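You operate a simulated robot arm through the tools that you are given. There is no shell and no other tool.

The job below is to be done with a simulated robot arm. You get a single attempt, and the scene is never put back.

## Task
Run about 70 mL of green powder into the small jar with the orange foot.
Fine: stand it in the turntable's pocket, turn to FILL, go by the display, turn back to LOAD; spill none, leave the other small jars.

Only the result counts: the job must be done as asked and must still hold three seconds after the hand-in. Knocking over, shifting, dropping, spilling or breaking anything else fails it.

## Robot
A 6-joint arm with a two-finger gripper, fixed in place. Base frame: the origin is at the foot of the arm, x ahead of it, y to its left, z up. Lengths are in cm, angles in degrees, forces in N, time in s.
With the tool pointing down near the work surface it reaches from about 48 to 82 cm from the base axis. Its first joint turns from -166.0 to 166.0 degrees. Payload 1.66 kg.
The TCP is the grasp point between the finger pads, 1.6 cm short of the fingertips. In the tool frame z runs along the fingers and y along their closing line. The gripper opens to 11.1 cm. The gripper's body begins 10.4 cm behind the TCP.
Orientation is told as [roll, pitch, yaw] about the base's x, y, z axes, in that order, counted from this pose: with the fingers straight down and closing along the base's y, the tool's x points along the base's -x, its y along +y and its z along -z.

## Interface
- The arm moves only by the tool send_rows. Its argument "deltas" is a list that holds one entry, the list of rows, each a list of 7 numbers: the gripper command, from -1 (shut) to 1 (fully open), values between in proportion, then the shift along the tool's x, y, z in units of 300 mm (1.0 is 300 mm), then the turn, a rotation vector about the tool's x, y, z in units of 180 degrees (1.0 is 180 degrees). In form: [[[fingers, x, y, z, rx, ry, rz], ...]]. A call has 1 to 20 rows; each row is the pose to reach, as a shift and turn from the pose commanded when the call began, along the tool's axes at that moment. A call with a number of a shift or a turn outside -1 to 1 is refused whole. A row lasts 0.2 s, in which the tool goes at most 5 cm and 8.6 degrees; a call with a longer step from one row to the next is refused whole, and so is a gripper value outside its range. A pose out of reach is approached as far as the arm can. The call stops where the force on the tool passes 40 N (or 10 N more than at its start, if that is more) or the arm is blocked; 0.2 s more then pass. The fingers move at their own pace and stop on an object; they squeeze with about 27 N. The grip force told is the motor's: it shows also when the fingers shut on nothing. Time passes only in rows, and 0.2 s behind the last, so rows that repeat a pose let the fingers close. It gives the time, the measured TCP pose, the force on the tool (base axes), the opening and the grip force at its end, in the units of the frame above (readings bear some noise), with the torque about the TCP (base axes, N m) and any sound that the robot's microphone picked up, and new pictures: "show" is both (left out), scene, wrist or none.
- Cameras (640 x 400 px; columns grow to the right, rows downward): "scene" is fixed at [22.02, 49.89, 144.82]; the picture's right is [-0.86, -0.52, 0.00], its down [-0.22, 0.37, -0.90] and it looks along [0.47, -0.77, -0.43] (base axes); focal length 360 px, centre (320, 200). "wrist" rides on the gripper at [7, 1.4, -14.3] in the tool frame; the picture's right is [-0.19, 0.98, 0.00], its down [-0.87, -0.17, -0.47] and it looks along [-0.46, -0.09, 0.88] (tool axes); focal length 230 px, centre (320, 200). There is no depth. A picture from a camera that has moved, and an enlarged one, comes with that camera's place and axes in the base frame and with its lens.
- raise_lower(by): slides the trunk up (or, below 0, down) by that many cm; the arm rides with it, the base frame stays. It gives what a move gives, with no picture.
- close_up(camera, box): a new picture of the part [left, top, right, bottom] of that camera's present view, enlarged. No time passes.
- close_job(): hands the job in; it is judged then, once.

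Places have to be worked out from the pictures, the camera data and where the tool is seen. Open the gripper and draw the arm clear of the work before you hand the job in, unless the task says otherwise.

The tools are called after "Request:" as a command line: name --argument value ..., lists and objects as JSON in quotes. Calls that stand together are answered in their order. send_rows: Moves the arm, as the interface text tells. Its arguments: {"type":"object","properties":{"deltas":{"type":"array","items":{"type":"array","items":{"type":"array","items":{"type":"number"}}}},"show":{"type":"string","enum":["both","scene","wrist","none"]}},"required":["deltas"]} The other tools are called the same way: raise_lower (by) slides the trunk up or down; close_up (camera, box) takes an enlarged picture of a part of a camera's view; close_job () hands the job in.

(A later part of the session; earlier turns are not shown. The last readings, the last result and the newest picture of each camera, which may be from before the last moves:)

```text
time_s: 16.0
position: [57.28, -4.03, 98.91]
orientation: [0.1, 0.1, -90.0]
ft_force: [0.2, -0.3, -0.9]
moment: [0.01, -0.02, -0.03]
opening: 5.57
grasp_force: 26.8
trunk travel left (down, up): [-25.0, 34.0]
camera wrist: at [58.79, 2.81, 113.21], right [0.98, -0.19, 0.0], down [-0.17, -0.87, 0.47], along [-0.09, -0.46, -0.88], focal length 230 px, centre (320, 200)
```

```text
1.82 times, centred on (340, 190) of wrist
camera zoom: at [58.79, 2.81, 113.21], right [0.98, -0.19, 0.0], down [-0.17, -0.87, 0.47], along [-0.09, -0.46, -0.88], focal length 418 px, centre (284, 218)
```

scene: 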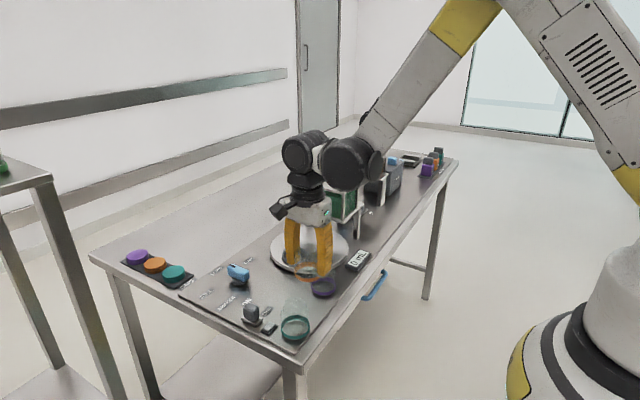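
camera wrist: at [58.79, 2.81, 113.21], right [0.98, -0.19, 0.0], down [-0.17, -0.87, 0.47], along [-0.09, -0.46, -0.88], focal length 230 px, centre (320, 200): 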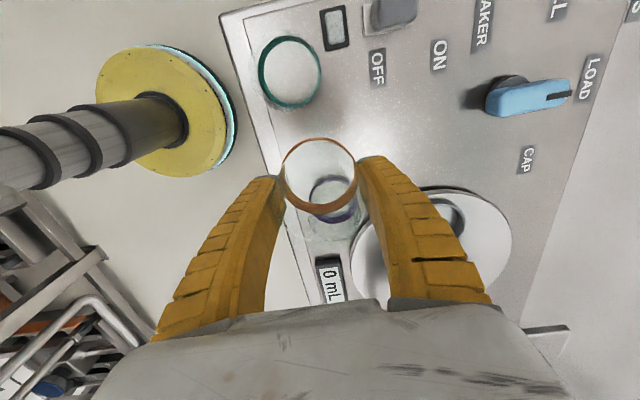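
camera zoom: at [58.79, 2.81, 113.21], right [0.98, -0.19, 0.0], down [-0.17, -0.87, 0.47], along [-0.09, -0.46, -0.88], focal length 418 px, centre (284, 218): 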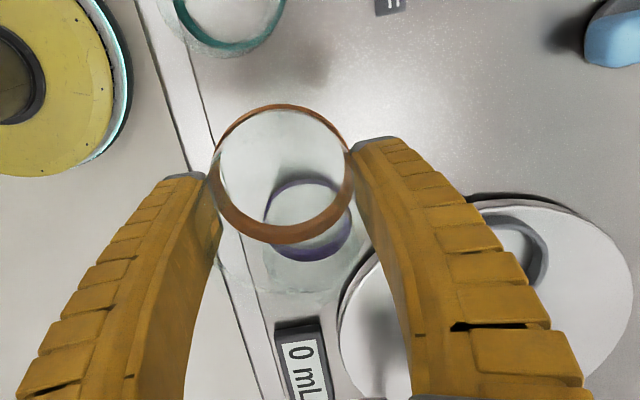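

The jar is held firmly (unchanged in the wrist view). The pocket ring triangulates to about (69.3,-16.1) with its rim at z≈89.2; I'll carry the jar above it at this height.

Request:
send_rows --deltas '[[[-0.2, -0.06, 0.06, -0.03, 0, 0, 0], [-0.2, -0.14, 0.13, -0.03, 0, 0, 0], [-0.2, -0.21, 0.2, -0.03, 0, 0, 0], [-0.2, -0.28, 0.27, -0.03, 0, 0, 0], [-0.2, -0.35, 0.34, -0.03, 0, 0, 0], [-0.2, -0.41, 0.397, -0.03, 0, 0, 0]]]'

Request:
close_up --camera "scene" --box '[230, 180, 390, 300]'

Request:
close_up --camera "wrist" --box '[240, 80, 400, 280]'

```text
time_s: 17.4
position: [69.38, -16.28, 99.92]
orientation: [0.0, -0.1, -90.0]
ft_force: [-0.6, -0.2, -1.8]
moment: [-0.01, 0.05, 0.04]
opening: 5.56
grasp_force: 27.0
trunk travel left (down, up): [-25.0, 34.0]
camera wrist: at [70.82, -9.46, 114.14], right [0.98, -0.19, 0.0], down [-0.17, -0.87, 0.47], along [-0.09, -0.46, -0.88], focal length 230 px, centre (320, 200)
```

scene: 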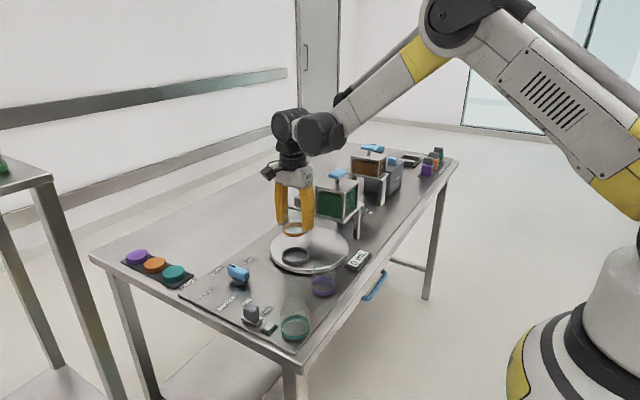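
wrist: 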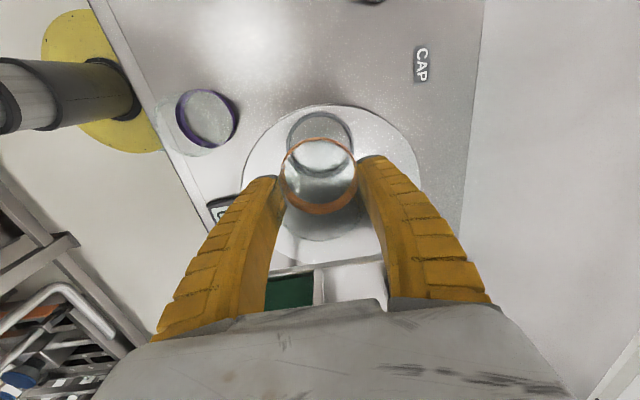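

```text
3.33 times, centred on (310, 240) of scene
camera zoom: at [22.02, 49.89, 144.82], right [-0.86, -0.52, 0.0], down [-0.22, 0.37, -0.9], along [0.47, -0.77, -0.43], focal length 1200 px, centre (353, 67)
```

zoom: 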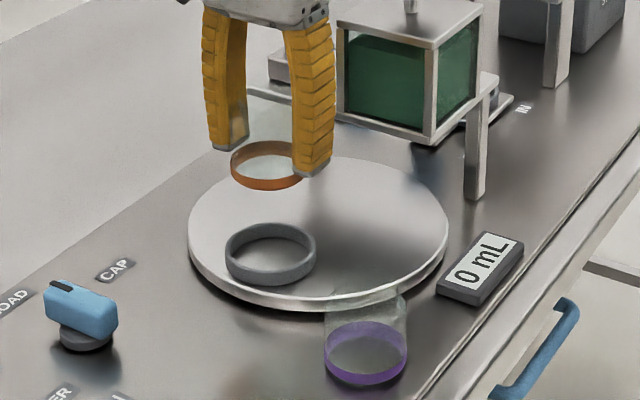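

```text
2.00 times, centred on (320, 180) of wrist
camera zoom: at [70.82, -9.46, 114.14], right [0.98, -0.19, 0.0], down [-0.17, -0.87, 0.47], along [-0.09, -0.46, -0.88], focal length 460 px, centre (320, 240)
```

zoom: 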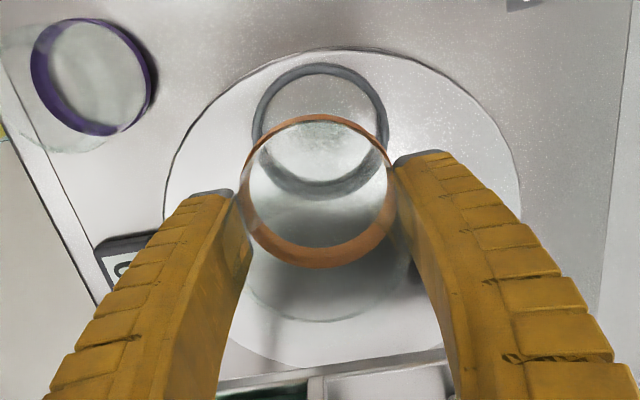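

The ring and jar are nearly aligned. I'll descend to z≈94.5 (foot just above the ring) for a low-parallax check.

Request:
send_rows --deltas '[[[-0.2, 0.004, 0, 0.08, 0, 0, 0], [-0.2, 0.004, 0, 0.14, 0, 0, 0], [-0.2, 0.004, 0, 0.18, 0, 0, 0]]]' --show "wrist"

Request:
close_up --camera "scene" --box '[260, 220, 340, 280]'

Request:
close_up --camera "wrist" --box '[260, 110, 380, 240]'

```text
time_s: 18.2
position: [69.35, -16.11, 94.48]
orientation: [0.1, 0.0, -90.0]
ft_force: [0.3, -0.4, -0.8]
moment: [0.02, -0.02, 0.0]
opening: 5.54
grasp_force: 26.9
trunk travel left (down, up): [-25.0, 34.0]
camera wrist: at [70.76, -9.32, 108.7], right [0.98, -0.19, 0.0], down [-0.17, -0.87, 0.47], along [-0.09, -0.46, -0.88], focal length 230 px, centre (320, 200)
```

wrist: 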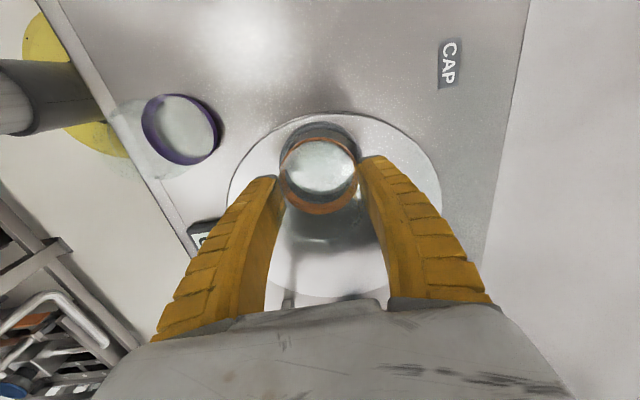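

```text
6.67 times, centred on (300, 250) of scene
camera zoom: at [22.02, 49.89, 144.82], right [-0.86, -0.52, 0.0], down [-0.22, 0.37, -0.9], along [0.47, -0.77, -0.43], focal length 2400 px, centre (453, -133)
```

zoom: 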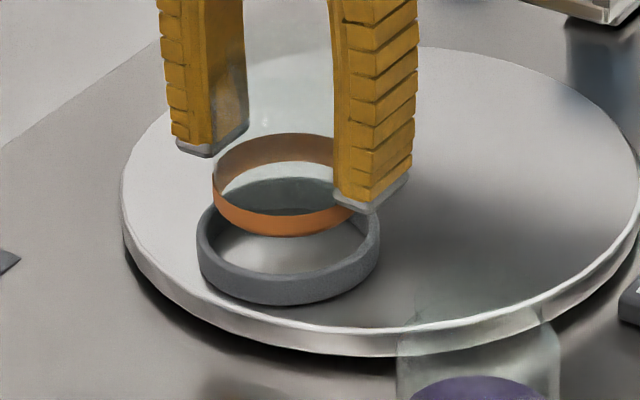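

```text
3.08 times, centred on (320, 175) of wrist
camera zoom: at [70.76, -9.32, 108.7], right [0.98, -0.19, 0.0], down [-0.17, -0.87, 0.47], along [-0.09, -0.46, -0.88], focal length 708 px, centre (320, 277)
```

zoom: 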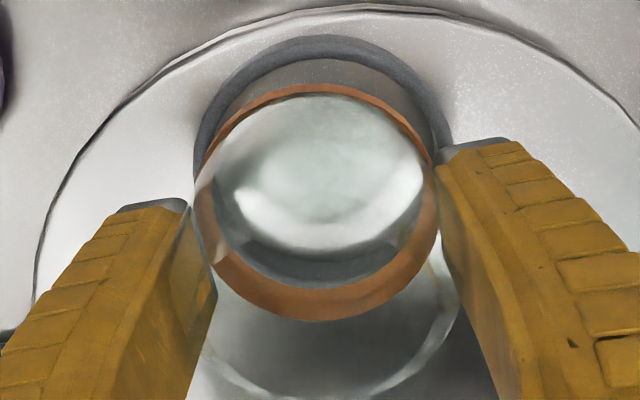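

The jar is ~0.15 cm off in x and ~0.12 in y. I'll correct this and lower slowly into the ring, watching the force.

Request:
send_rows --deltas '[[[-0.2, -0.004, 0.005, 0.0, 0, 0, 0], [-0.2, -0.004, 0.005, 0.02, 0, 0, 0], [-0.2, -0.004, 0.005, 0.04, 0, 0, 0], [-0.2, -0.004, 0.005, 0.06, 0, 0, 0]]]' --show "wrist"

Request:
close_up --camera "scene" --box '[260, 220, 340, 280]'

Request:
close_up --camera "wrist" --box '[260, 110, 380, 240]'

```text
time_s: 19.2
position: [69.5, -16.37, 92.53]
orientation: [0.0, 0.1, -90.0]
ft_force: [0.3, -0.2, -1.3]
moment: [0.03, 0.03, -0.01]
opening: 5.56
grasp_force: 27.1
trunk travel left (down, up): [-25.0, 34.0]
camera wrist: at [70.89, -9.47, 106.86], right [0.98, -0.19, 0.0], down [-0.17, -0.87, 0.47], along [-0.09, -0.46, -0.88], focal length 230 px, centre (320, 200)
```

wrist: 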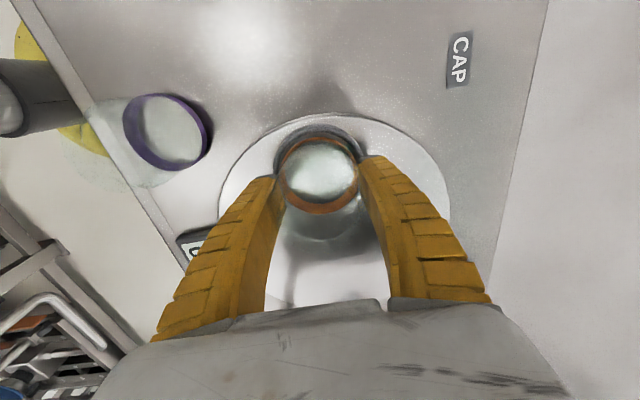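

```text
6.67 times, centred on (300, 250) of scene
camera zoom: at [22.02, 49.89, 144.82], right [-0.86, -0.52, 0.0], down [-0.22, 0.37, -0.9], along [0.47, -0.77, -0.43], focal length 2400 px, centre (453, -133)
```

zoom: 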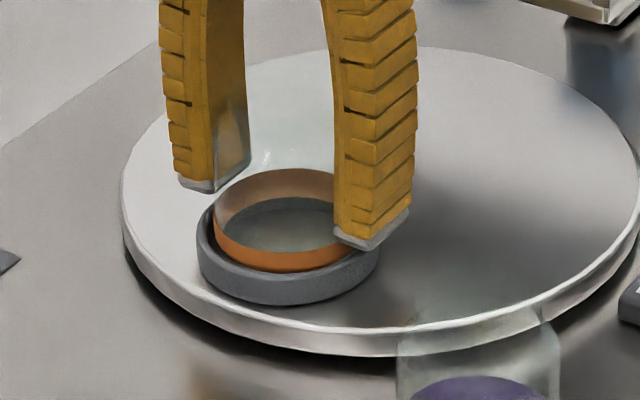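

```text
3.08 times, centred on (320, 175) of wrist
camera zoom: at [70.89, -9.47, 106.86], right [0.98, -0.19, 0.0], down [-0.17, -0.87, 0.47], along [-0.09, -0.46, -0.88], focal length 708 px, centre (320, 277)
```

zoom: 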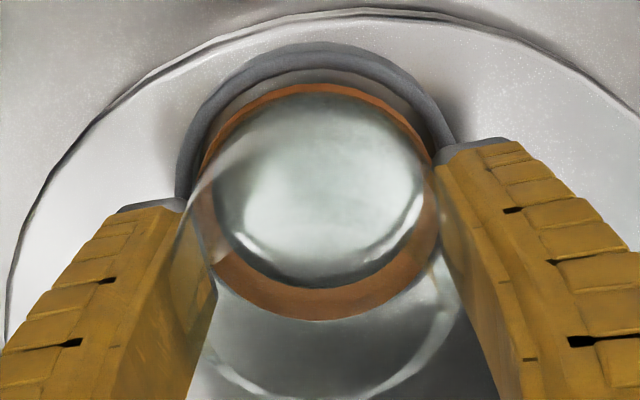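

Foot and ring are now concentric within about a millimetre. I'll lower further in small steps and read the force.

Request:
send_rows --deltas '[[[-0.2, 0, 0, 0.006, 0, 0, 0], [-0.2, 0, 0, 0.012, 0, 0, 0], [-0.2, 0, 0, 0.018, 0, 0, 0], [-0.2, 0, 0, 0.024, 0, 0, 0]]]' --show "wrist"

Request:
close_up --camera "scene" --box '[260, 220, 340, 280]'

Request:
close_up --camera "wrist" --box '[260, 110, 380, 240]'

```text
time_s: 20.2
position: [69.54, -16.37, 91.83]
orientation: [0.0, 0.0, -90.0]
ft_force: [-0.2, 0.1, -1.7]
moment: [0.02, -0.01, 0.01]
opening: 5.57
grasp_force: 26.9
trunk travel left (down, up): [-25.0, 34.0]
camera wrist: at [70.89, -9.5, 106.13], right [0.98, -0.19, 0.0], down [-0.17, -0.87, 0.47], along [-0.09, -0.46, -0.88], focal length 230 px, centre (320, 200)
```

wrist: 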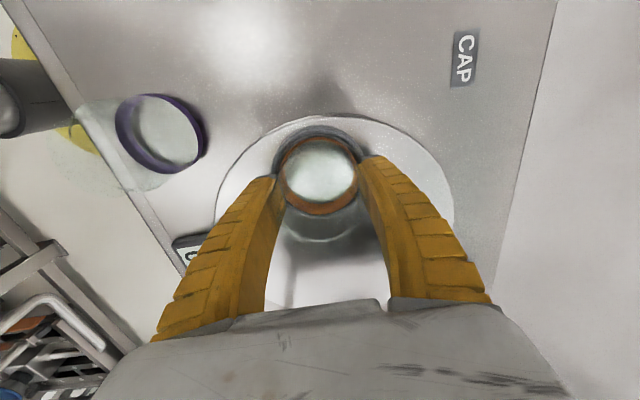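

```text
6.67 times, centred on (300, 250) of scene
camera zoom: at [22.02, 49.89, 144.82], right [-0.86, -0.52, 0.0], down [-0.22, 0.37, -0.9], along [0.47, -0.77, -0.43], focal length 2400 px, centre (453, -133)
```

zoom: 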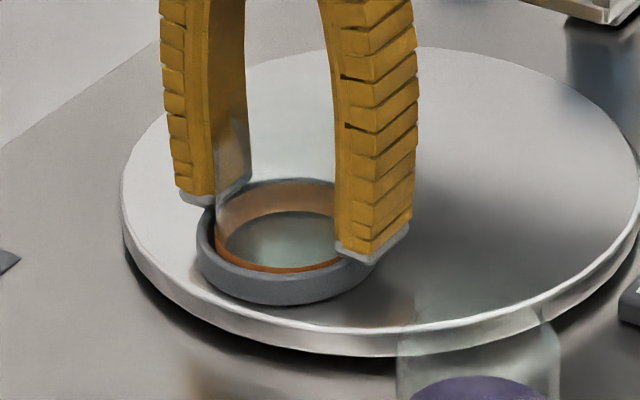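

```text
3.08 times, centred on (320, 175) of wrist
camera zoom: at [70.89, -9.5, 106.13], right [0.98, -0.19, 0.0], down [-0.17, -0.87, 0.47], along [-0.09, -0.46, -0.88], focal length 708 px, centre (320, 277)
```

zoom: 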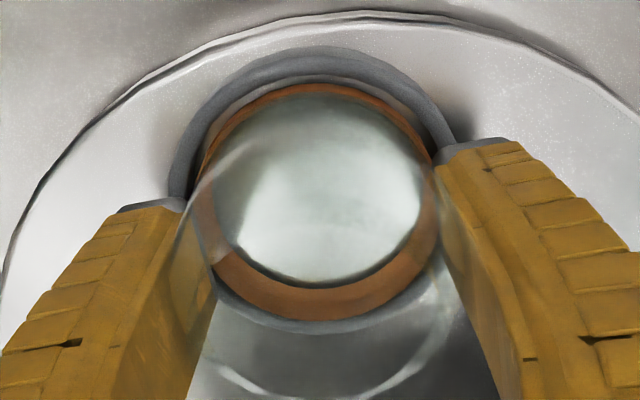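

The foot is entering the ring; I'll nudge 0.07 cm toward -x and keep lowering in fine steps until a contact force appears.

Request:
send_rows --deltas '[[[-0.2, 0, -0.002, 0.004, 0, 0, 0], [-0.2, 0, -0.002, 0.008, 0, 0, 0], [-0.2, 0, -0.002, 0.012, 0, 0, 0]]]' --show "none"

Request:
close_up --camera "scene" --box '[260, 220, 340, 280]'

Request:
close_up --camera "wrist" --box '[260, 110, 380, 240]'

```text
time_s: 21.0
position: [69.33, -16.42, 91.66]
orientation: [0.1, -0.1, -90.0]
ft_force: [0.8, -0.4, 17.1]
moment: [0.12, -0.1, 0.09]
opening: 5.62
grasp_force: 26.9
trunk travel left (down, up): [-25.0, 34.0]
```

```text
6.67 times, centred on (300, 250) of scene
camera zoom: at [22.02, 49.89, 144.82], right [-0.86, -0.52, 0.0], down [-0.22, 0.37, -0.9], along [0.47, -0.77, -0.43], focal length 2400 px, centre (453, -133)
```

zoom: 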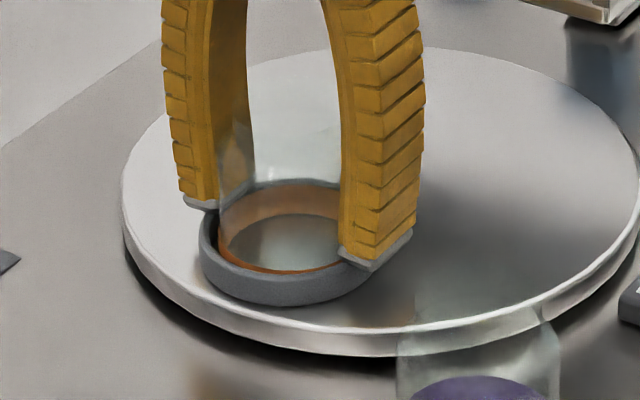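

```text
3.08 times, centred on (320, 175) of wrist
camera zoom: at [70.71, -9.51, 105.93], right [0.98, -0.19, 0.0], down [-0.17, -0.87, 0.47], along [-0.09, -0.46, -0.88], focal length 708 px, centre (320, 277)
```

zoom: 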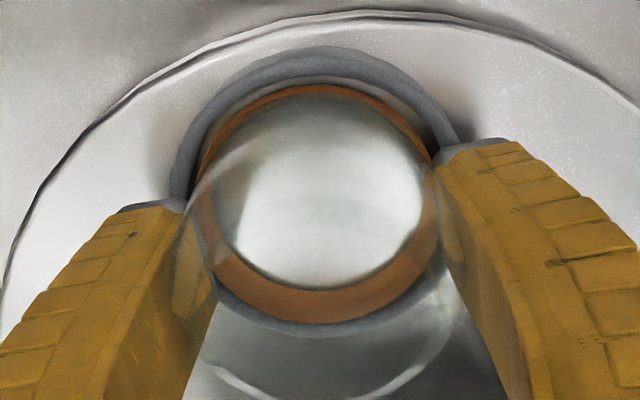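

Contact at z≈91.7 (17 N) with the foot's top flush with the ring, so it looks seated. I'll relax the downward push and open the fingers gradually.

Request:
send_rows --deltas '[[[-0.1, 0, 0, -0.004, 0, 0, 0], [0.05, 0, 0, -0.004, 0, 0, 0], [0.1, 0, 0, -0.004, 0, 0, 0], [0.15, 0, 0, -0.004, 0, 0, 0], [0.2, 0, 0, -0.004, 0, 0, 0], [0.3, 0, 0, -0.004, 0, 0, 0]]]' --show "wrist"

Request:
close_up --camera "scene" --box '[260, 220, 340, 280]'

Request:
close_up --camera "wrist" --box '[260, 110, 380, 240]'

```text
time_s: 22.4
position: [69.49, -16.41, 91.55]
orientation: [0.1, 0.1, -90.0]
ft_force: [0.5, 0.0, -0.2]
moment: [0.03, 0.0, -0.04]
opening: 7.34
grasp_force: 0.9
trunk travel left (down, up): [-25.0, 34.0]
camera wrist: at [70.82, -9.53, 105.91], right [0.98, -0.19, 0.0], down [-0.17, -0.87, 0.47], along [-0.09, -0.46, -0.88], focal length 230 px, centre (320, 200)
```

wrist: 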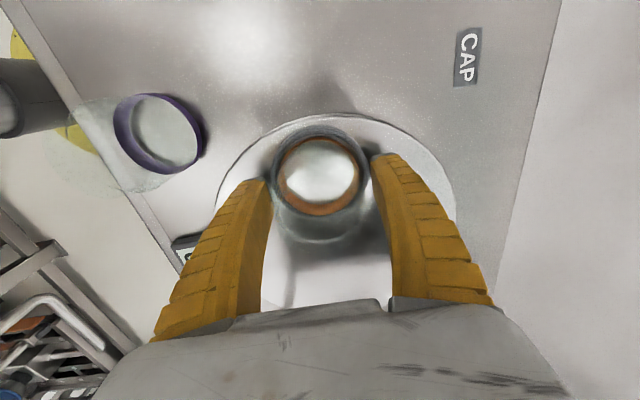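

```text
6.67 times, centred on (300, 250) of scene
camera zoom: at [22.02, 49.89, 144.82], right [-0.86, -0.52, 0.0], down [-0.22, 0.37, -0.9], along [0.47, -0.77, -0.43], focal length 2400 px, centre (453, -133)
```

zoom: 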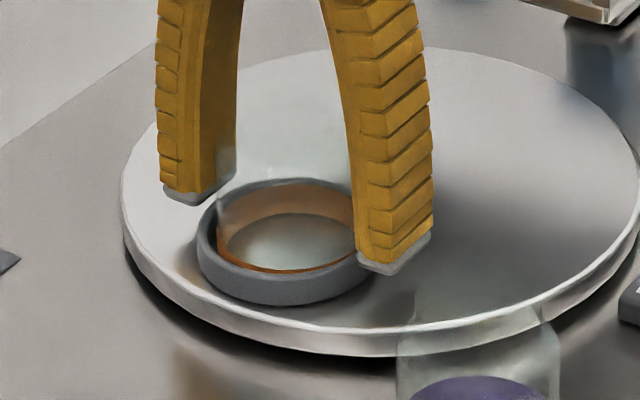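

```text
3.08 times, centred on (320, 175) of wrist
camera zoom: at [70.82, -9.53, 105.91], right [0.98, -0.19, 0.0], down [-0.17, -0.87, 0.47], along [-0.09, -0.46, -0.88], focal length 708 px, centre (320, 277)
```

zoom: 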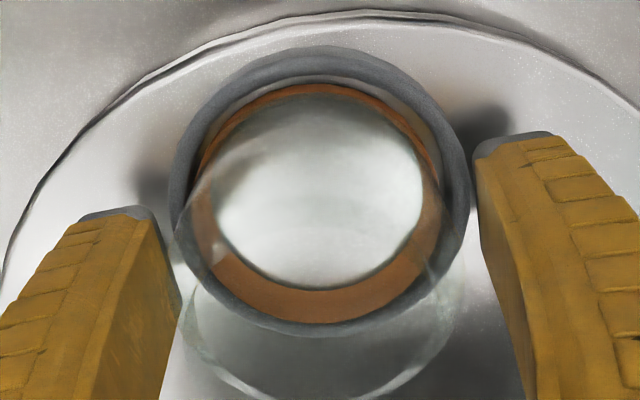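

The jar stands level inside the ring and is released. I'll rise straight up, clear of it.

Request:
send_rows --deltas '[[[0.35, 0, 0, -0.05, 0, 0, 0], [0.35, 0, 0, -0.15, 0, 0, 0], [0.4, 0, 0, -0.3, 0, 0, 0], [0.5, 0, 0, -0.45, 0, 0, 0], [0.5, 0, 0, -0.6, 0, 0, 0]]]' --show "wrist"

Request:
send_rows --deltas '[[[0, 0.04, 0.02, 0, 0, 0, -0.0455], [0, 0.08, 0.04, 0, 0, 0, -0.0909], [0, 0.12, 0.06, 0, 0, 0, -0.1364], [0, 0.16, 0.08, 0, 0, 0, -0.1818], [0, 0.2, 0.1, 0, 0, 0, -0.2273], [0, 0.24, 0.12, 0, 0, 0, -0.2727], [0, 0.28, 0.14, 0, 0, 0, -0.3182], [0, 0.32, 0.16, 0, 0, 0, -0.3636], [0, 0.36, 0.18, 0, 0, 0, -0.4091], [0, 0.41, 0.2, 0, 0, 0, -0.4545], [0, 0.457, 0.2, 0, 0, 0, -0.5]]]'

Request:
close_up --camera "wrist" --box '[220, 60, 440, 260]'

Request:
close_up --camera "scene" --box '[180, 200, 380, 325]'

```text
time_s: 23.6
position: [69.3, -16.36, 109.63]
orientation: [-0.1, 0.0, -89.9]
ft_force: [-0.1, -0.5, -0.5]
moment: [-0.02, -0.01, 0.04]
opening: 8.43
grasp_force: 0.3
trunk travel left (down, up): [-25.0, 34.0]
camera wrist: at [70.65, -9.5, 123.93], right [0.98, -0.19, 0.0], down [-0.17, -0.87, 0.47], along [-0.09, -0.46, -0.88], focal length 230 px, centre (320, 200)
```

wrist: 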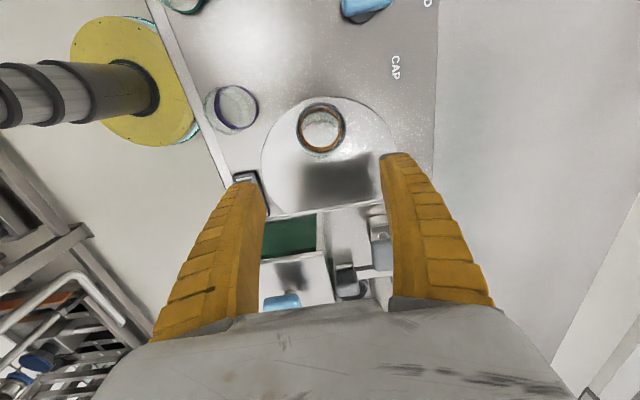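

```text
time_s: 26.0
position: [75.44, -2.54, 109.61]
orientation: [0.0, 0.0, 0.1]
ft_force: [-0.8, -1.0, -0.8]
moment: [-0.02, 0.01, -0.04]
opening: 5.77
grasp_force: 0.7
trunk travel left (down, up): [-25.0, 34.0]
camera wrist: at [68.5, -1.4, 123.93], right [0.19, 0.98, 0.0], down [0.87, -0.17, 0.47], along [0.46, -0.09, -0.88], focal length 230 px, centre (320, 200)
```

scene: 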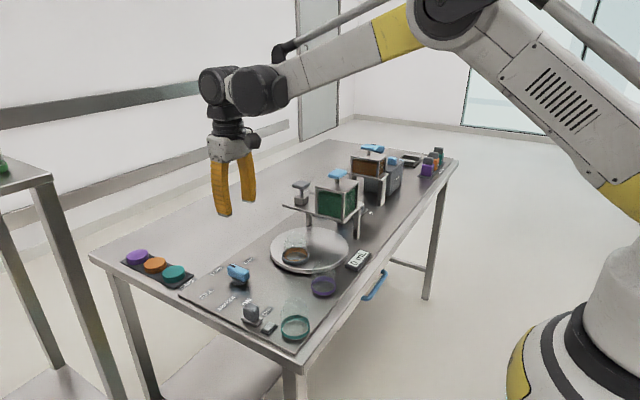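
wrist: 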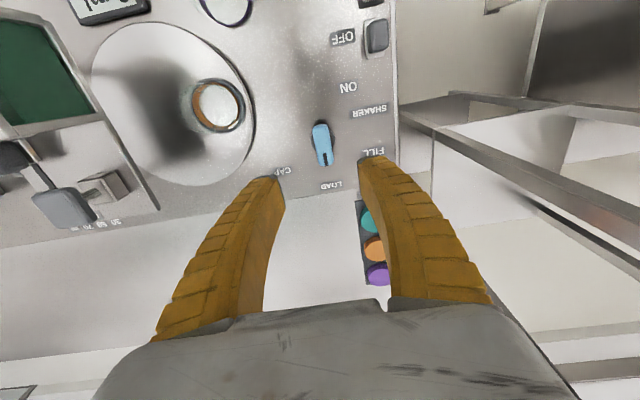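

```text
2.00 times, centred on (330, 160) of wrist
camera zoom: at [68.5, -1.4, 123.93], right [0.19, 0.98, 0.0], down [0.87, -0.17, 0.47], along [0.46, -0.09, -0.88], focal length 460 px, centre (300, 280)
```

zoom: 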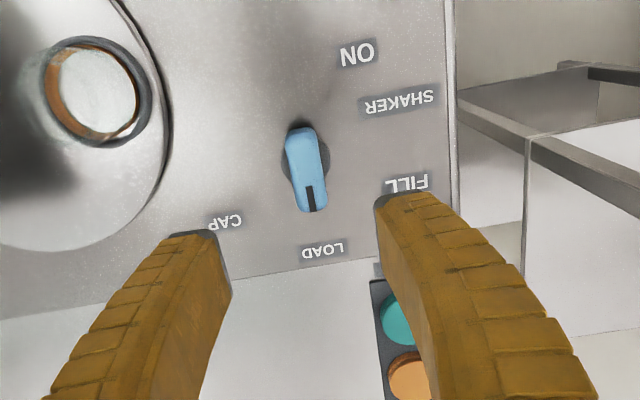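

```text
3.20 times, centred on (280, 262) of scene
camera zoom: at [22.02, 49.89, 144.82], right [-0.86, -0.52, 0.0], down [-0.22, 0.37, -0.9], along [0.47, -0.77, -0.43], focal length 1152 px, centre (448, 0)
```

zoom: 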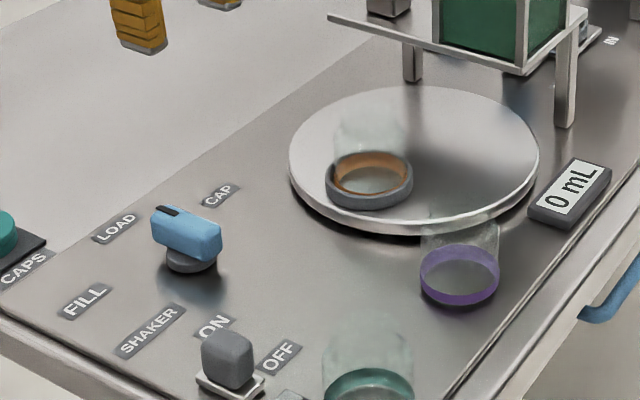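

The jar stands nicely in the pocket. The knob's pivot works out at about (77.0,-2.5), bar along x with its top near z≈91. I'll move over it and descend to z≈96 for a check.

Request:
send_rows --deltas '[[[0.0, -0.05, 0, 0.15, 0, 0, 0], [0.0, -0.05, 0, 0.3, 0, 0, 0], [0.0, -0.05, 0, 0.45, 0, 0, 0]]]'

Request:
close_up --camera "scene" --box '[200, 220, 300, 290]'

Request:
close_up --camera "wrist" --box '[250, 90, 390, 230]'

```text
time_s: 26.8
position: [76.99, -2.5, 96.03]
orientation: [-0.1, 0.0, 0.0]
ft_force: [0.1, 0.2, -0.3]
moment: [-0.02, 0.03, -0.03]
opening: 5.76
grasp_force: 1.1
trunk travel left (down, up): [-25.0, 34.0]
camera wrist: at [70.06, -1.3, 110.31], right [0.19, 0.98, 0.0], down [0.87, -0.17, 0.47], along [0.46, -0.09, -0.88], focal length 230 px, centre (320, 200)
```

scene: 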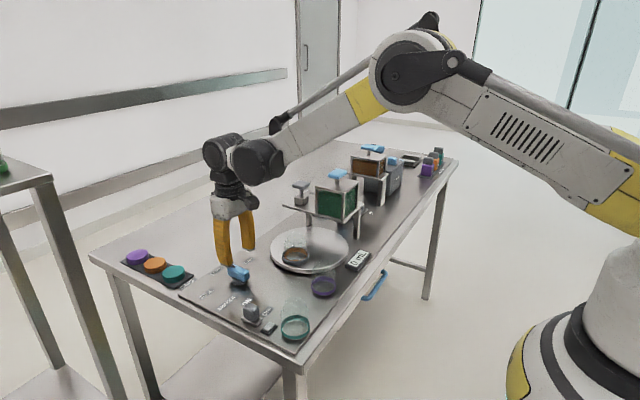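
wrist: 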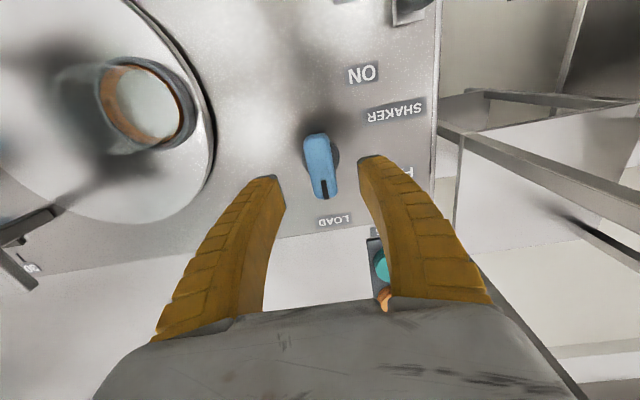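

```text
5.71 times, centred on (250, 255) of scene
camera zoom: at [22.02, 49.89, 144.82], right [-0.86, -0.52, 0.0], down [-0.22, 0.37, -0.9], along [0.47, -0.77, -0.43], focal length 2058 px, centre (720, -114)
```

zoom: 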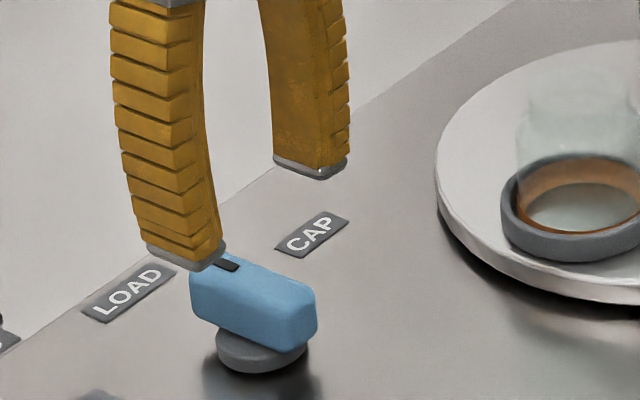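

```text
2.86 times, centred on (320, 160) of wrist
camera zoom: at [70.06, -1.3, 110.31], right [0.19, 0.98, 0.0], down [0.87, -0.17, 0.47], along [0.46, -0.09, -0.88], focal length 657 px, centre (320, 314)
```

zoom: 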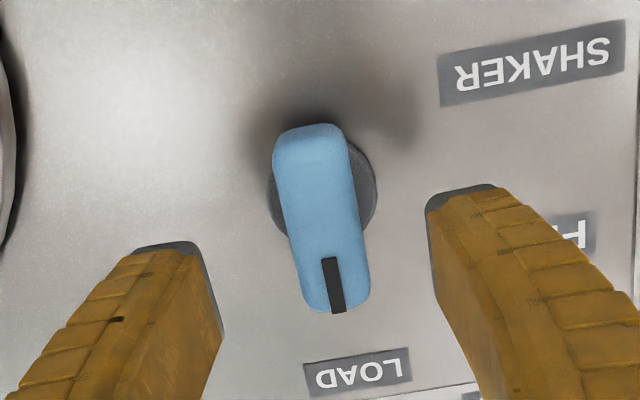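

The knob bar is centred under the TCP at about (76.9,-2.5). I'll descend to z≈90.1, so the pads are beside the bar, and close.

Request:
send_rows --deltas '[[[0.0, 0, 0, 0.1, 0, 0, 0], [0.0, 0, 0, 0.17, 0, 0, 0], [0.0, 0, 0, 0.197, 0, 0, 0]]]' --show "none"

Request:
close_up --camera "scene" --box '[200, 220, 300, 290]'

Request:
close_up --camera "wrist" --box '[250, 90, 390, 230]'

```text
time_s: 27.6
position: [76.86, -2.66, 90.17]
orientation: [-0.1, 0.0, 0.0]
ft_force: [-0.1, -0.7, 0.3]
moment: [0.0, -0.01, -0.01]
opening: 5.76
grasp_force: 1.3
trunk travel left (down, up): [-25.0, 34.0]
```

```text
5.71 times, centred on (250, 255) of scene
camera zoom: at [22.02, 49.89, 144.82], right [-0.86, -0.52, 0.0], down [-0.22, 0.37, -0.9], along [0.47, -0.77, -0.43], focal length 2058 px, centre (720, -114)
```

zoom: 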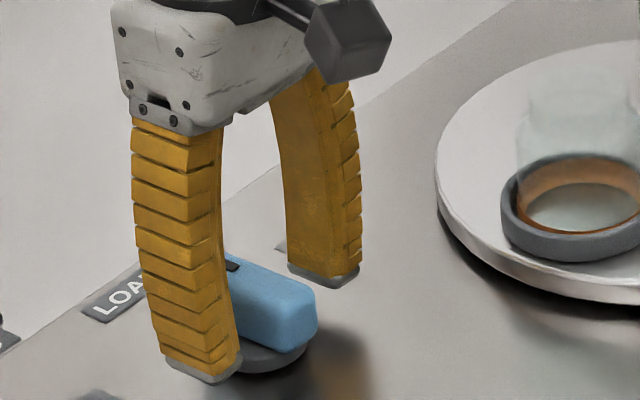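

```text
2.86 times, centred on (320, 160) of wrist
camera zoom: at [69.99, -1.39, 104.51], right [0.19, 0.98, 0.0], down [0.87, -0.17, 0.47], along [0.46, -0.09, -0.88], focal length 657 px, centre (320, 314)
```

zoom: 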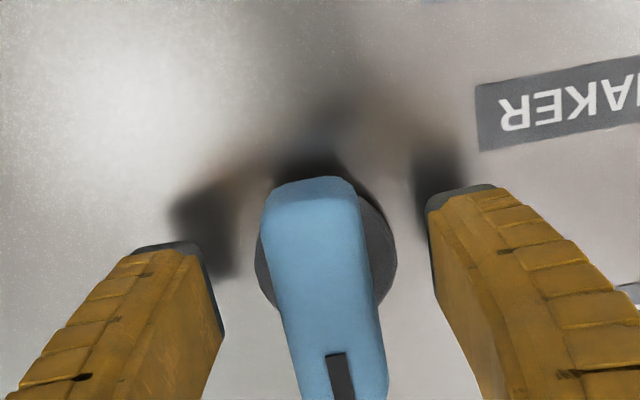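

Fingers straddle the bar properly. I'll close on it gently.

Request:
send_rows --deltas '[[[-0.3, 0, 0, 0, 0, 0, 0], [-0.5, 0, 0, 0, 0, 0, 0], [-0.6, 0, 0, 0, 0, 0, 0], [-0.75, 0, 0, 0, 0, 0, 0], [-0.75, 0, 0, 0, 0, 0, 0]]]' --show "wrist"

Request:
close_up --camera "scene" --box '[200, 220, 300, 290]'

```text
time_s: 28.8
position: [76.87, -2.4, 90.18]
orientation: [0.0, 0.0, 0.0]
ft_force: [5.5, 6.8, 10.1]
moment: [0.06, 0.12, -0.01]
opening: 2.01
grasp_force: 34.2
trunk travel left (down, up): [-25.0, 34.0]
camera wrist: at [69.99, -1.29, 104.56], right [0.19, 0.98, 0.0], down [0.87, -0.17, 0.47], along [0.46, -0.09, -0.88], focal length 230 px, centre (320, 200)
```

wrist: 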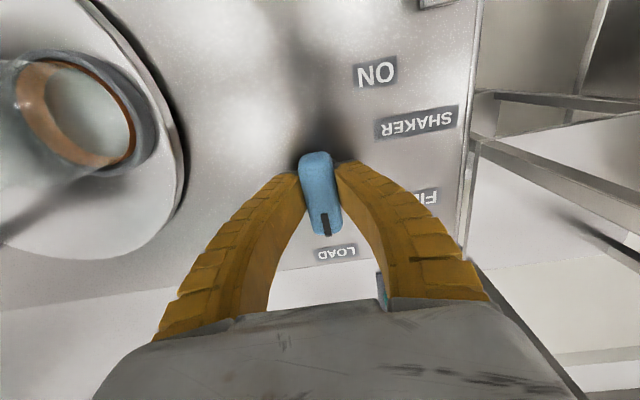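

```text
5.71 times, centred on (250, 255) of scene
camera zoom: at [22.02, 49.89, 144.82], right [-0.86, -0.52, 0.0], down [-0.22, 0.37, -0.9], along [0.47, -0.77, -0.43], focal length 2058 px, centre (720, -114)
```

zoom: 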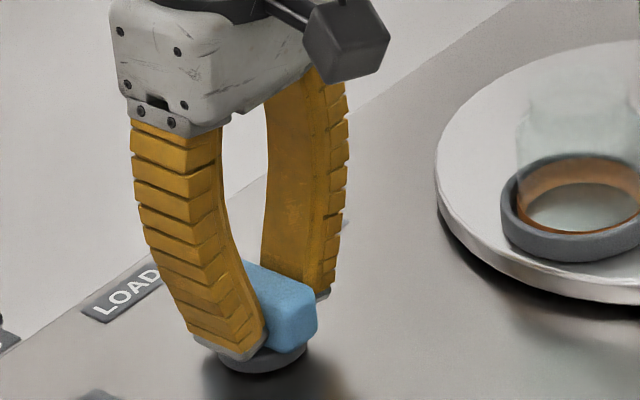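

Knob gripped (2.0 cm, 34 N). I'll rotate it counter-clockwise by ~59° toward FILL, watching the torque and the display.

Request:
send_rows --deltas '[[[-0.75, 0, 0, 0, 0, 0, -0.04], [-0.75, 0, 0, 0, 0, 0, -0.085], [-0.75, 0, 0, 0, 0, 0, -0.13]]]' --show "scene"

Request:
close_up --camera "scene" --box '[200, 190, 400, 315]'

```text
time_s: 29.6
position: [77.04, -2.65, 90.23]
orientation: [-0.1, -0.1, 23.5]
ft_force: [7.8, 2.6, 10.1]
moment: [0.12, -0.25, -0.01]
opening: 2.04
grasp_force: 33.9
trunk travel left (down, up): [-25.0, 34.0]
```

scene: 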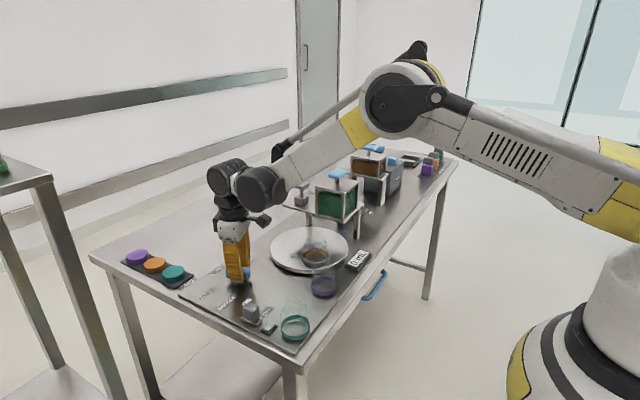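

```text
3.20 times, centred on (300, 252) of scene
camera zoom: at [22.02, 49.89, 144.82], right [-0.86, -0.52, 0.0], down [-0.22, 0.37, -0.9], along [0.47, -0.77, -0.43], focal length 1152 px, centre (384, 32)
```

zoom: 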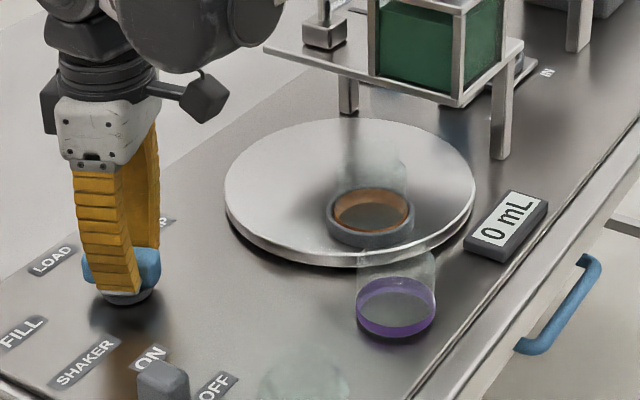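

The turntable follows (pocket moving counter-clockwise), display still 0. I continue to about 50° and then check.

Request:
send_rows --deltas '[[[-0.75, 0, 0, 0, 0, 0, -0.04], [-0.75, 0, 0, 0, 0, 0, -0.08], [-0.75, 0, 0, 0, 0, 0, -0.12], [-0.75, 0, 0, 0, 0, 0, -0.15]]]' --show "scene"

Request:
close_up --camera "scene" --box '[200, 190, 400, 315]'

```text
time_s: 30.6
position: [77.08, -2.76, 90.18]
orientation: [0.1, 0.1, 50.5]
ft_force: [16.8, -7.1, 12.2]
moment: [-0.09, -0.16, -0.06]
opening: 2.15
grasp_force: 33.9
trunk travel left (down, up): [-25.0, 34.0]
```

scene: 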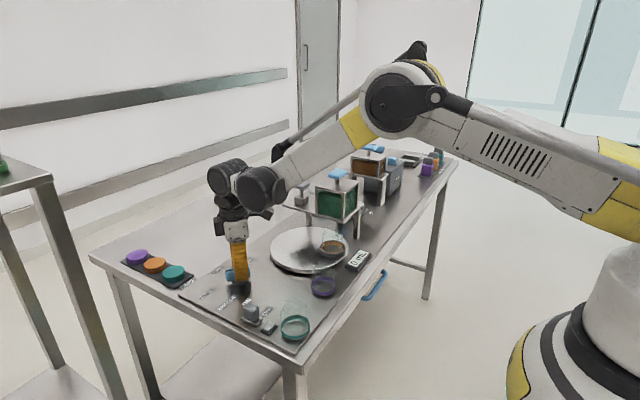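

```text
3.20 times, centred on (300, 252) of scene
camera zoom: at [22.02, 49.89, 144.82], right [-0.86, -0.52, 0.0], down [-0.22, 0.37, -0.9], along [0.47, -0.77, -0.43], focal length 1152 px, centre (384, 32)
```

zoom: 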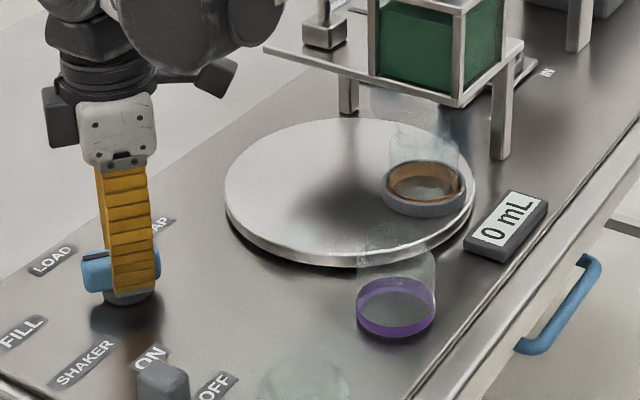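

Still 0 mL, with a sideways force from a slightly off-centre grip; I'll shift ~0.25 cm to ease it and continue to ~60°.

Request:
send_rows --deltas '[[[-0.75, 0, -0.004, 0, 0, 0, -0.025], [-0.75, 0, -0.008, 0, 0, 0, -0.053]]]' --show "scene"

Request:
close_up --camera "scene" --box '[200, 190, 400, 315]'

```text
time_s: 31.2
position: [76.99, -2.81, 90.23]
orientation: [0.1, -0.1, 60.1]
ft_force: [7.0, -3.9, 9.7]
moment: [-0.13, -0.02, 0.03]
opening: 2.03
grasp_force: 34.1
trunk travel left (down, up): [-25.0, 34.0]
```

scene: 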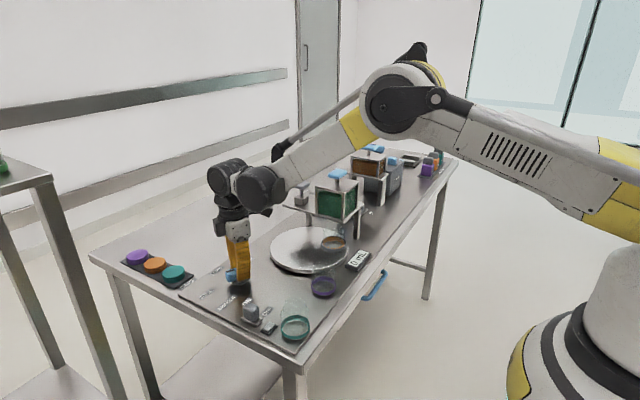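

```text
3.20 times, centred on (300, 252) of scene
camera zoom: at [22.02, 49.89, 144.82], right [-0.86, -0.52, 0.0], down [-0.22, 0.37, -0.9], along [0.47, -0.77, -0.43], focal length 1152 px, centre (384, 32)
```

zoom: 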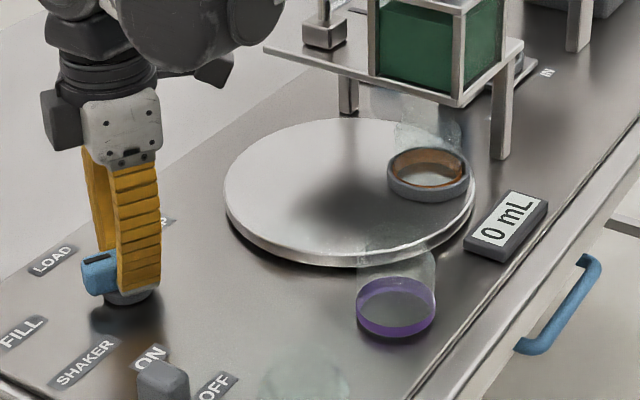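

The pocket is now about (64.7,-27.5), close to beneath the hopper (≈(64,-28.7)). I'll hold for a moment to see whether the turntable is still moving or the display changes.

Request:
send_rows --deltas '[[[-0.75, 0, 0, 0, 0, 0, 0]]]' --show "both"

Request:
close_up --camera "scene" --box '[200, 190, 400, 315]'

Request:
close_up --camera "wrist" --box '[250, 110, 450, 260]'

```text
time_s: 31.6
position: [77.0, -2.73, 90.18]
orientation: [-0.1, 0.0, 60.0]
ft_force: [3.0, -3.0, 9.4]
moment: [-0.2, 0.1, 0.05]
opening: 2.0
grasp_force: 34.2
trunk travel left (down, up): [-25.0, 34.0]
camera wrist: at [72.44, -8.29, 104.54], right [-0.76, 0.66, 0.0], down [0.58, 0.67, 0.47], along [0.31, 0.36, -0.88], focal length 230 px, centre (320, 200)
```

scene: 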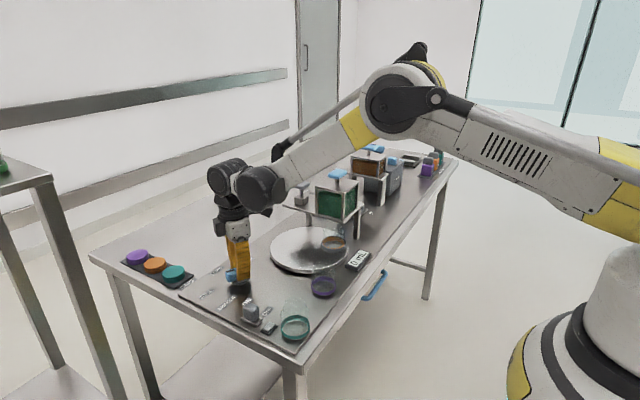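
wrist: 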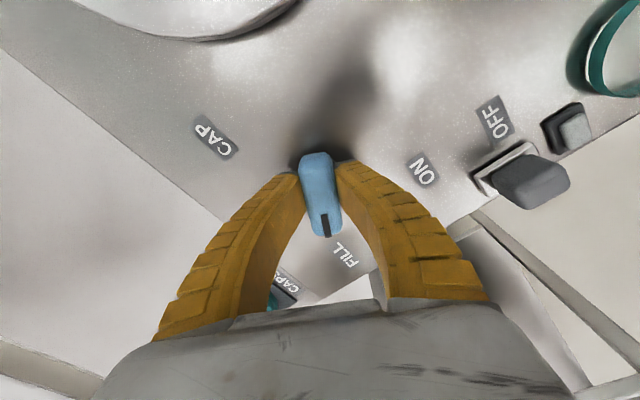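

```text
3.20 times, centred on (300, 252) of scene
camera zoom: at [22.02, 49.89, 144.82], right [-0.86, -0.52, 0.0], down [-0.22, 0.37, -0.9], along [0.47, -0.77, -0.43], focal length 1152 px, centre (384, 32)
```

zoom: 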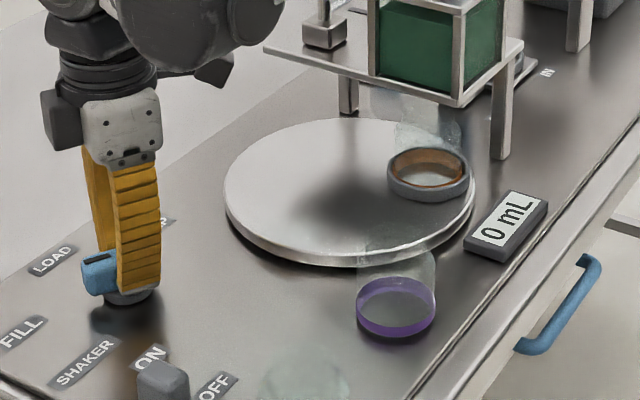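

```text
2.67 times, centred on (350, 185) of wrist
camera zoom: at [72.44, -8.29, 104.54], right [-0.76, 0.66, 0.0], down [0.58, 0.67, 0.47], along [0.31, 0.36, -0.88], focal length 614 px, centre (240, 240)
```

zoom: 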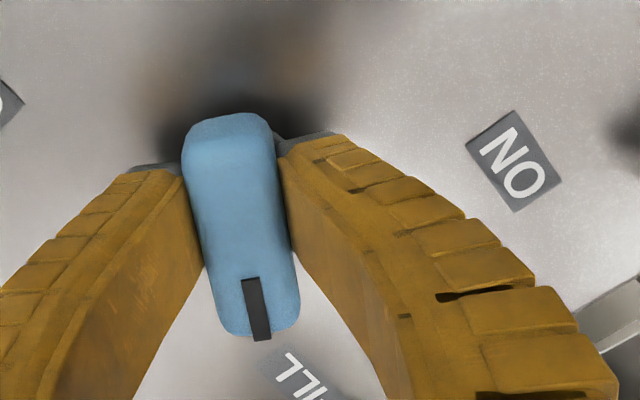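

The display stays at 0 and nothing moves; the pointer still falls ~4° short of the FILL label's direction. I'll rotate slightly further (to ~64°) and check torque and alignment.

Request:
send_rows --deltas '[[[-0.75, 0, 0, 0, 0, 0, -0.011], [-0.75, 0, 0, 0, 0, 0, -0.02]]]' --show "both"

Request:
close_up --camera "scene" --box '[280, 190, 400, 265]'

Request:
close_up --camera "wrist" --box '[250, 110, 450, 260]'

```text
time_s: 32.2
position: [77.19, -2.76, 90.27]
orientation: [0.0, 0.0, 63.6]
ft_force: [1.6, -4.1, 7.8]
moment: [-0.1, -0.01, 0.02]
opening: 1.95
grasp_force: 33.9
trunk travel left (down, up): [-25.0, 34.0]
camera wrist: at [72.79, -8.58, 104.57], right [-0.79, 0.61, 0.0], down [0.54, 0.7, 0.47], along [0.29, 0.38, -0.88], focal length 230 px, centre (320, 200)
```

scene: 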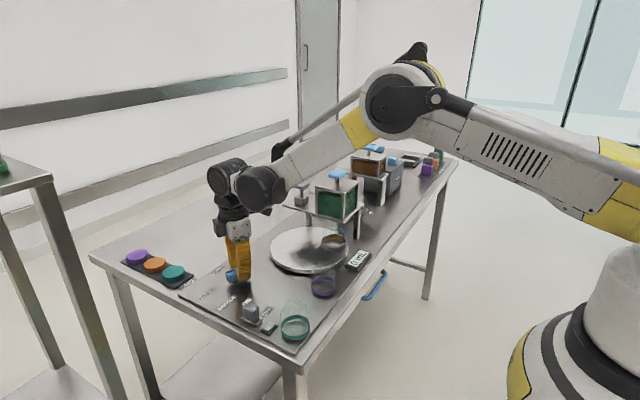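
wrist: 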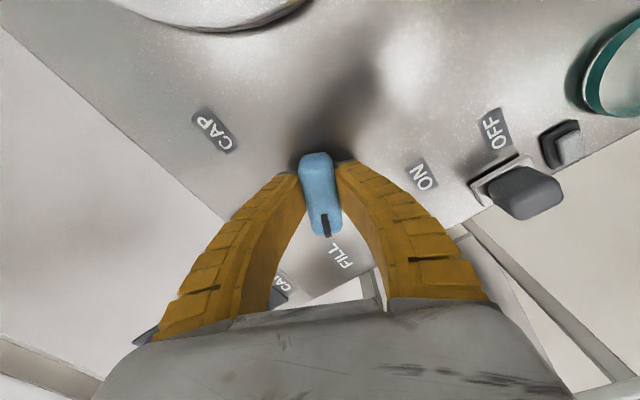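

```text
5.33 times, centred on (340, 228) of scene
camera zoom: at [22.02, 49.89, 144.82], right [-0.86, -0.52, 0.0], down [-0.22, 0.37, -0.9], along [0.47, -0.77, -0.43], focal length 1920 px, centre (213, 53)
```

zoom: 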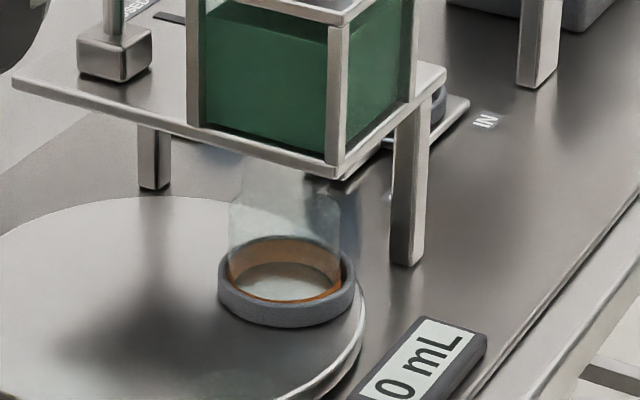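

```text
2.67 times, centred on (350, 185) of wrist
camera zoom: at [72.79, -8.58, 104.57], right [-0.79, 0.61, 0.0], down [0.54, 0.7, 0.47], along [0.29, 0.38, -0.88], focal length 614 px, centre (240, 240)
```

zoom: 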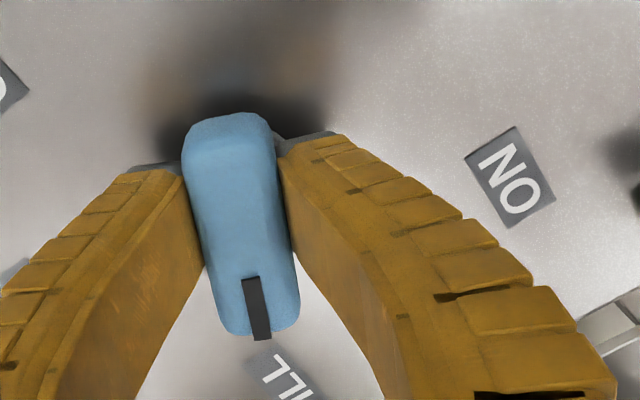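

Label geometry now matches the LOAD case, so the knob is at FILL; display still reads 0, so flow needs the shaker. I'll release the knob gently and see whether it stays, then rise.

Request:
send_rows --deltas '[[[-0.6, 0, 0, 0, 0, 0, 0], [-0.4, 0, 0, 0, 0, 0, 0], [-0.1, 0, 0, 0, 0, 0, 0], [0, 0, 0, 0, 0, 0, 0]]]' --show "none"

Request:
close_up --camera "wrist" --box '[250, 110, 450, 260]'

Request:
close_up --camera "scene" --box '[200, 190, 400, 315]'

```text
time_s: 33.2
position: [77.0, -2.74, 90.19]
orientation: [0.0, 0.0, 63.5]
ft_force: [1.4, -0.4, -0.1]
moment: [0.0, -0.01, -0.03]
opening: 5.76
grasp_force: 1.5
trunk travel left (down, up): [-25.0, 34.0]
```

```text
2.67 times, centred on (350, 185) of wrist
camera zoom: at [72.84, -8.54, 104.53], right [-0.79, 0.61, 0.0], down [0.54, 0.7, 0.47], along [0.29, 0.37, -0.88], focal length 614 px, centre (240, 240)
```

zoom: 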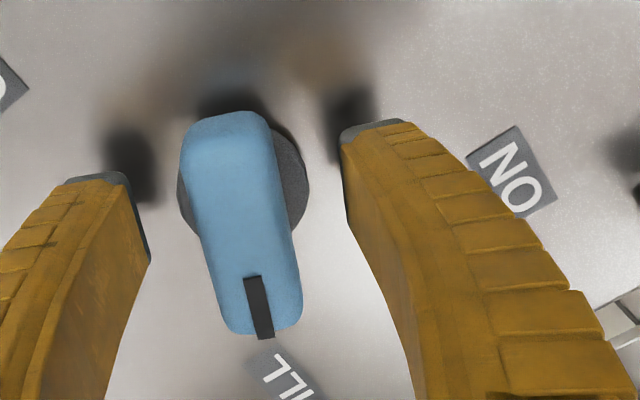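

```text
3.20 times, centred on (300, 252) of scene
camera zoom: at [22.02, 49.89, 144.82], right [-0.86, -0.52, 0.0], down [-0.22, 0.37, -0.9], along [0.47, -0.77, -0.43], focal length 1152 px, centre (384, 32)
```

zoom: 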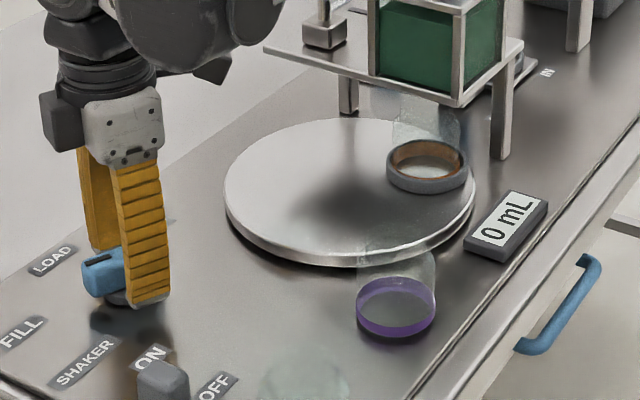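

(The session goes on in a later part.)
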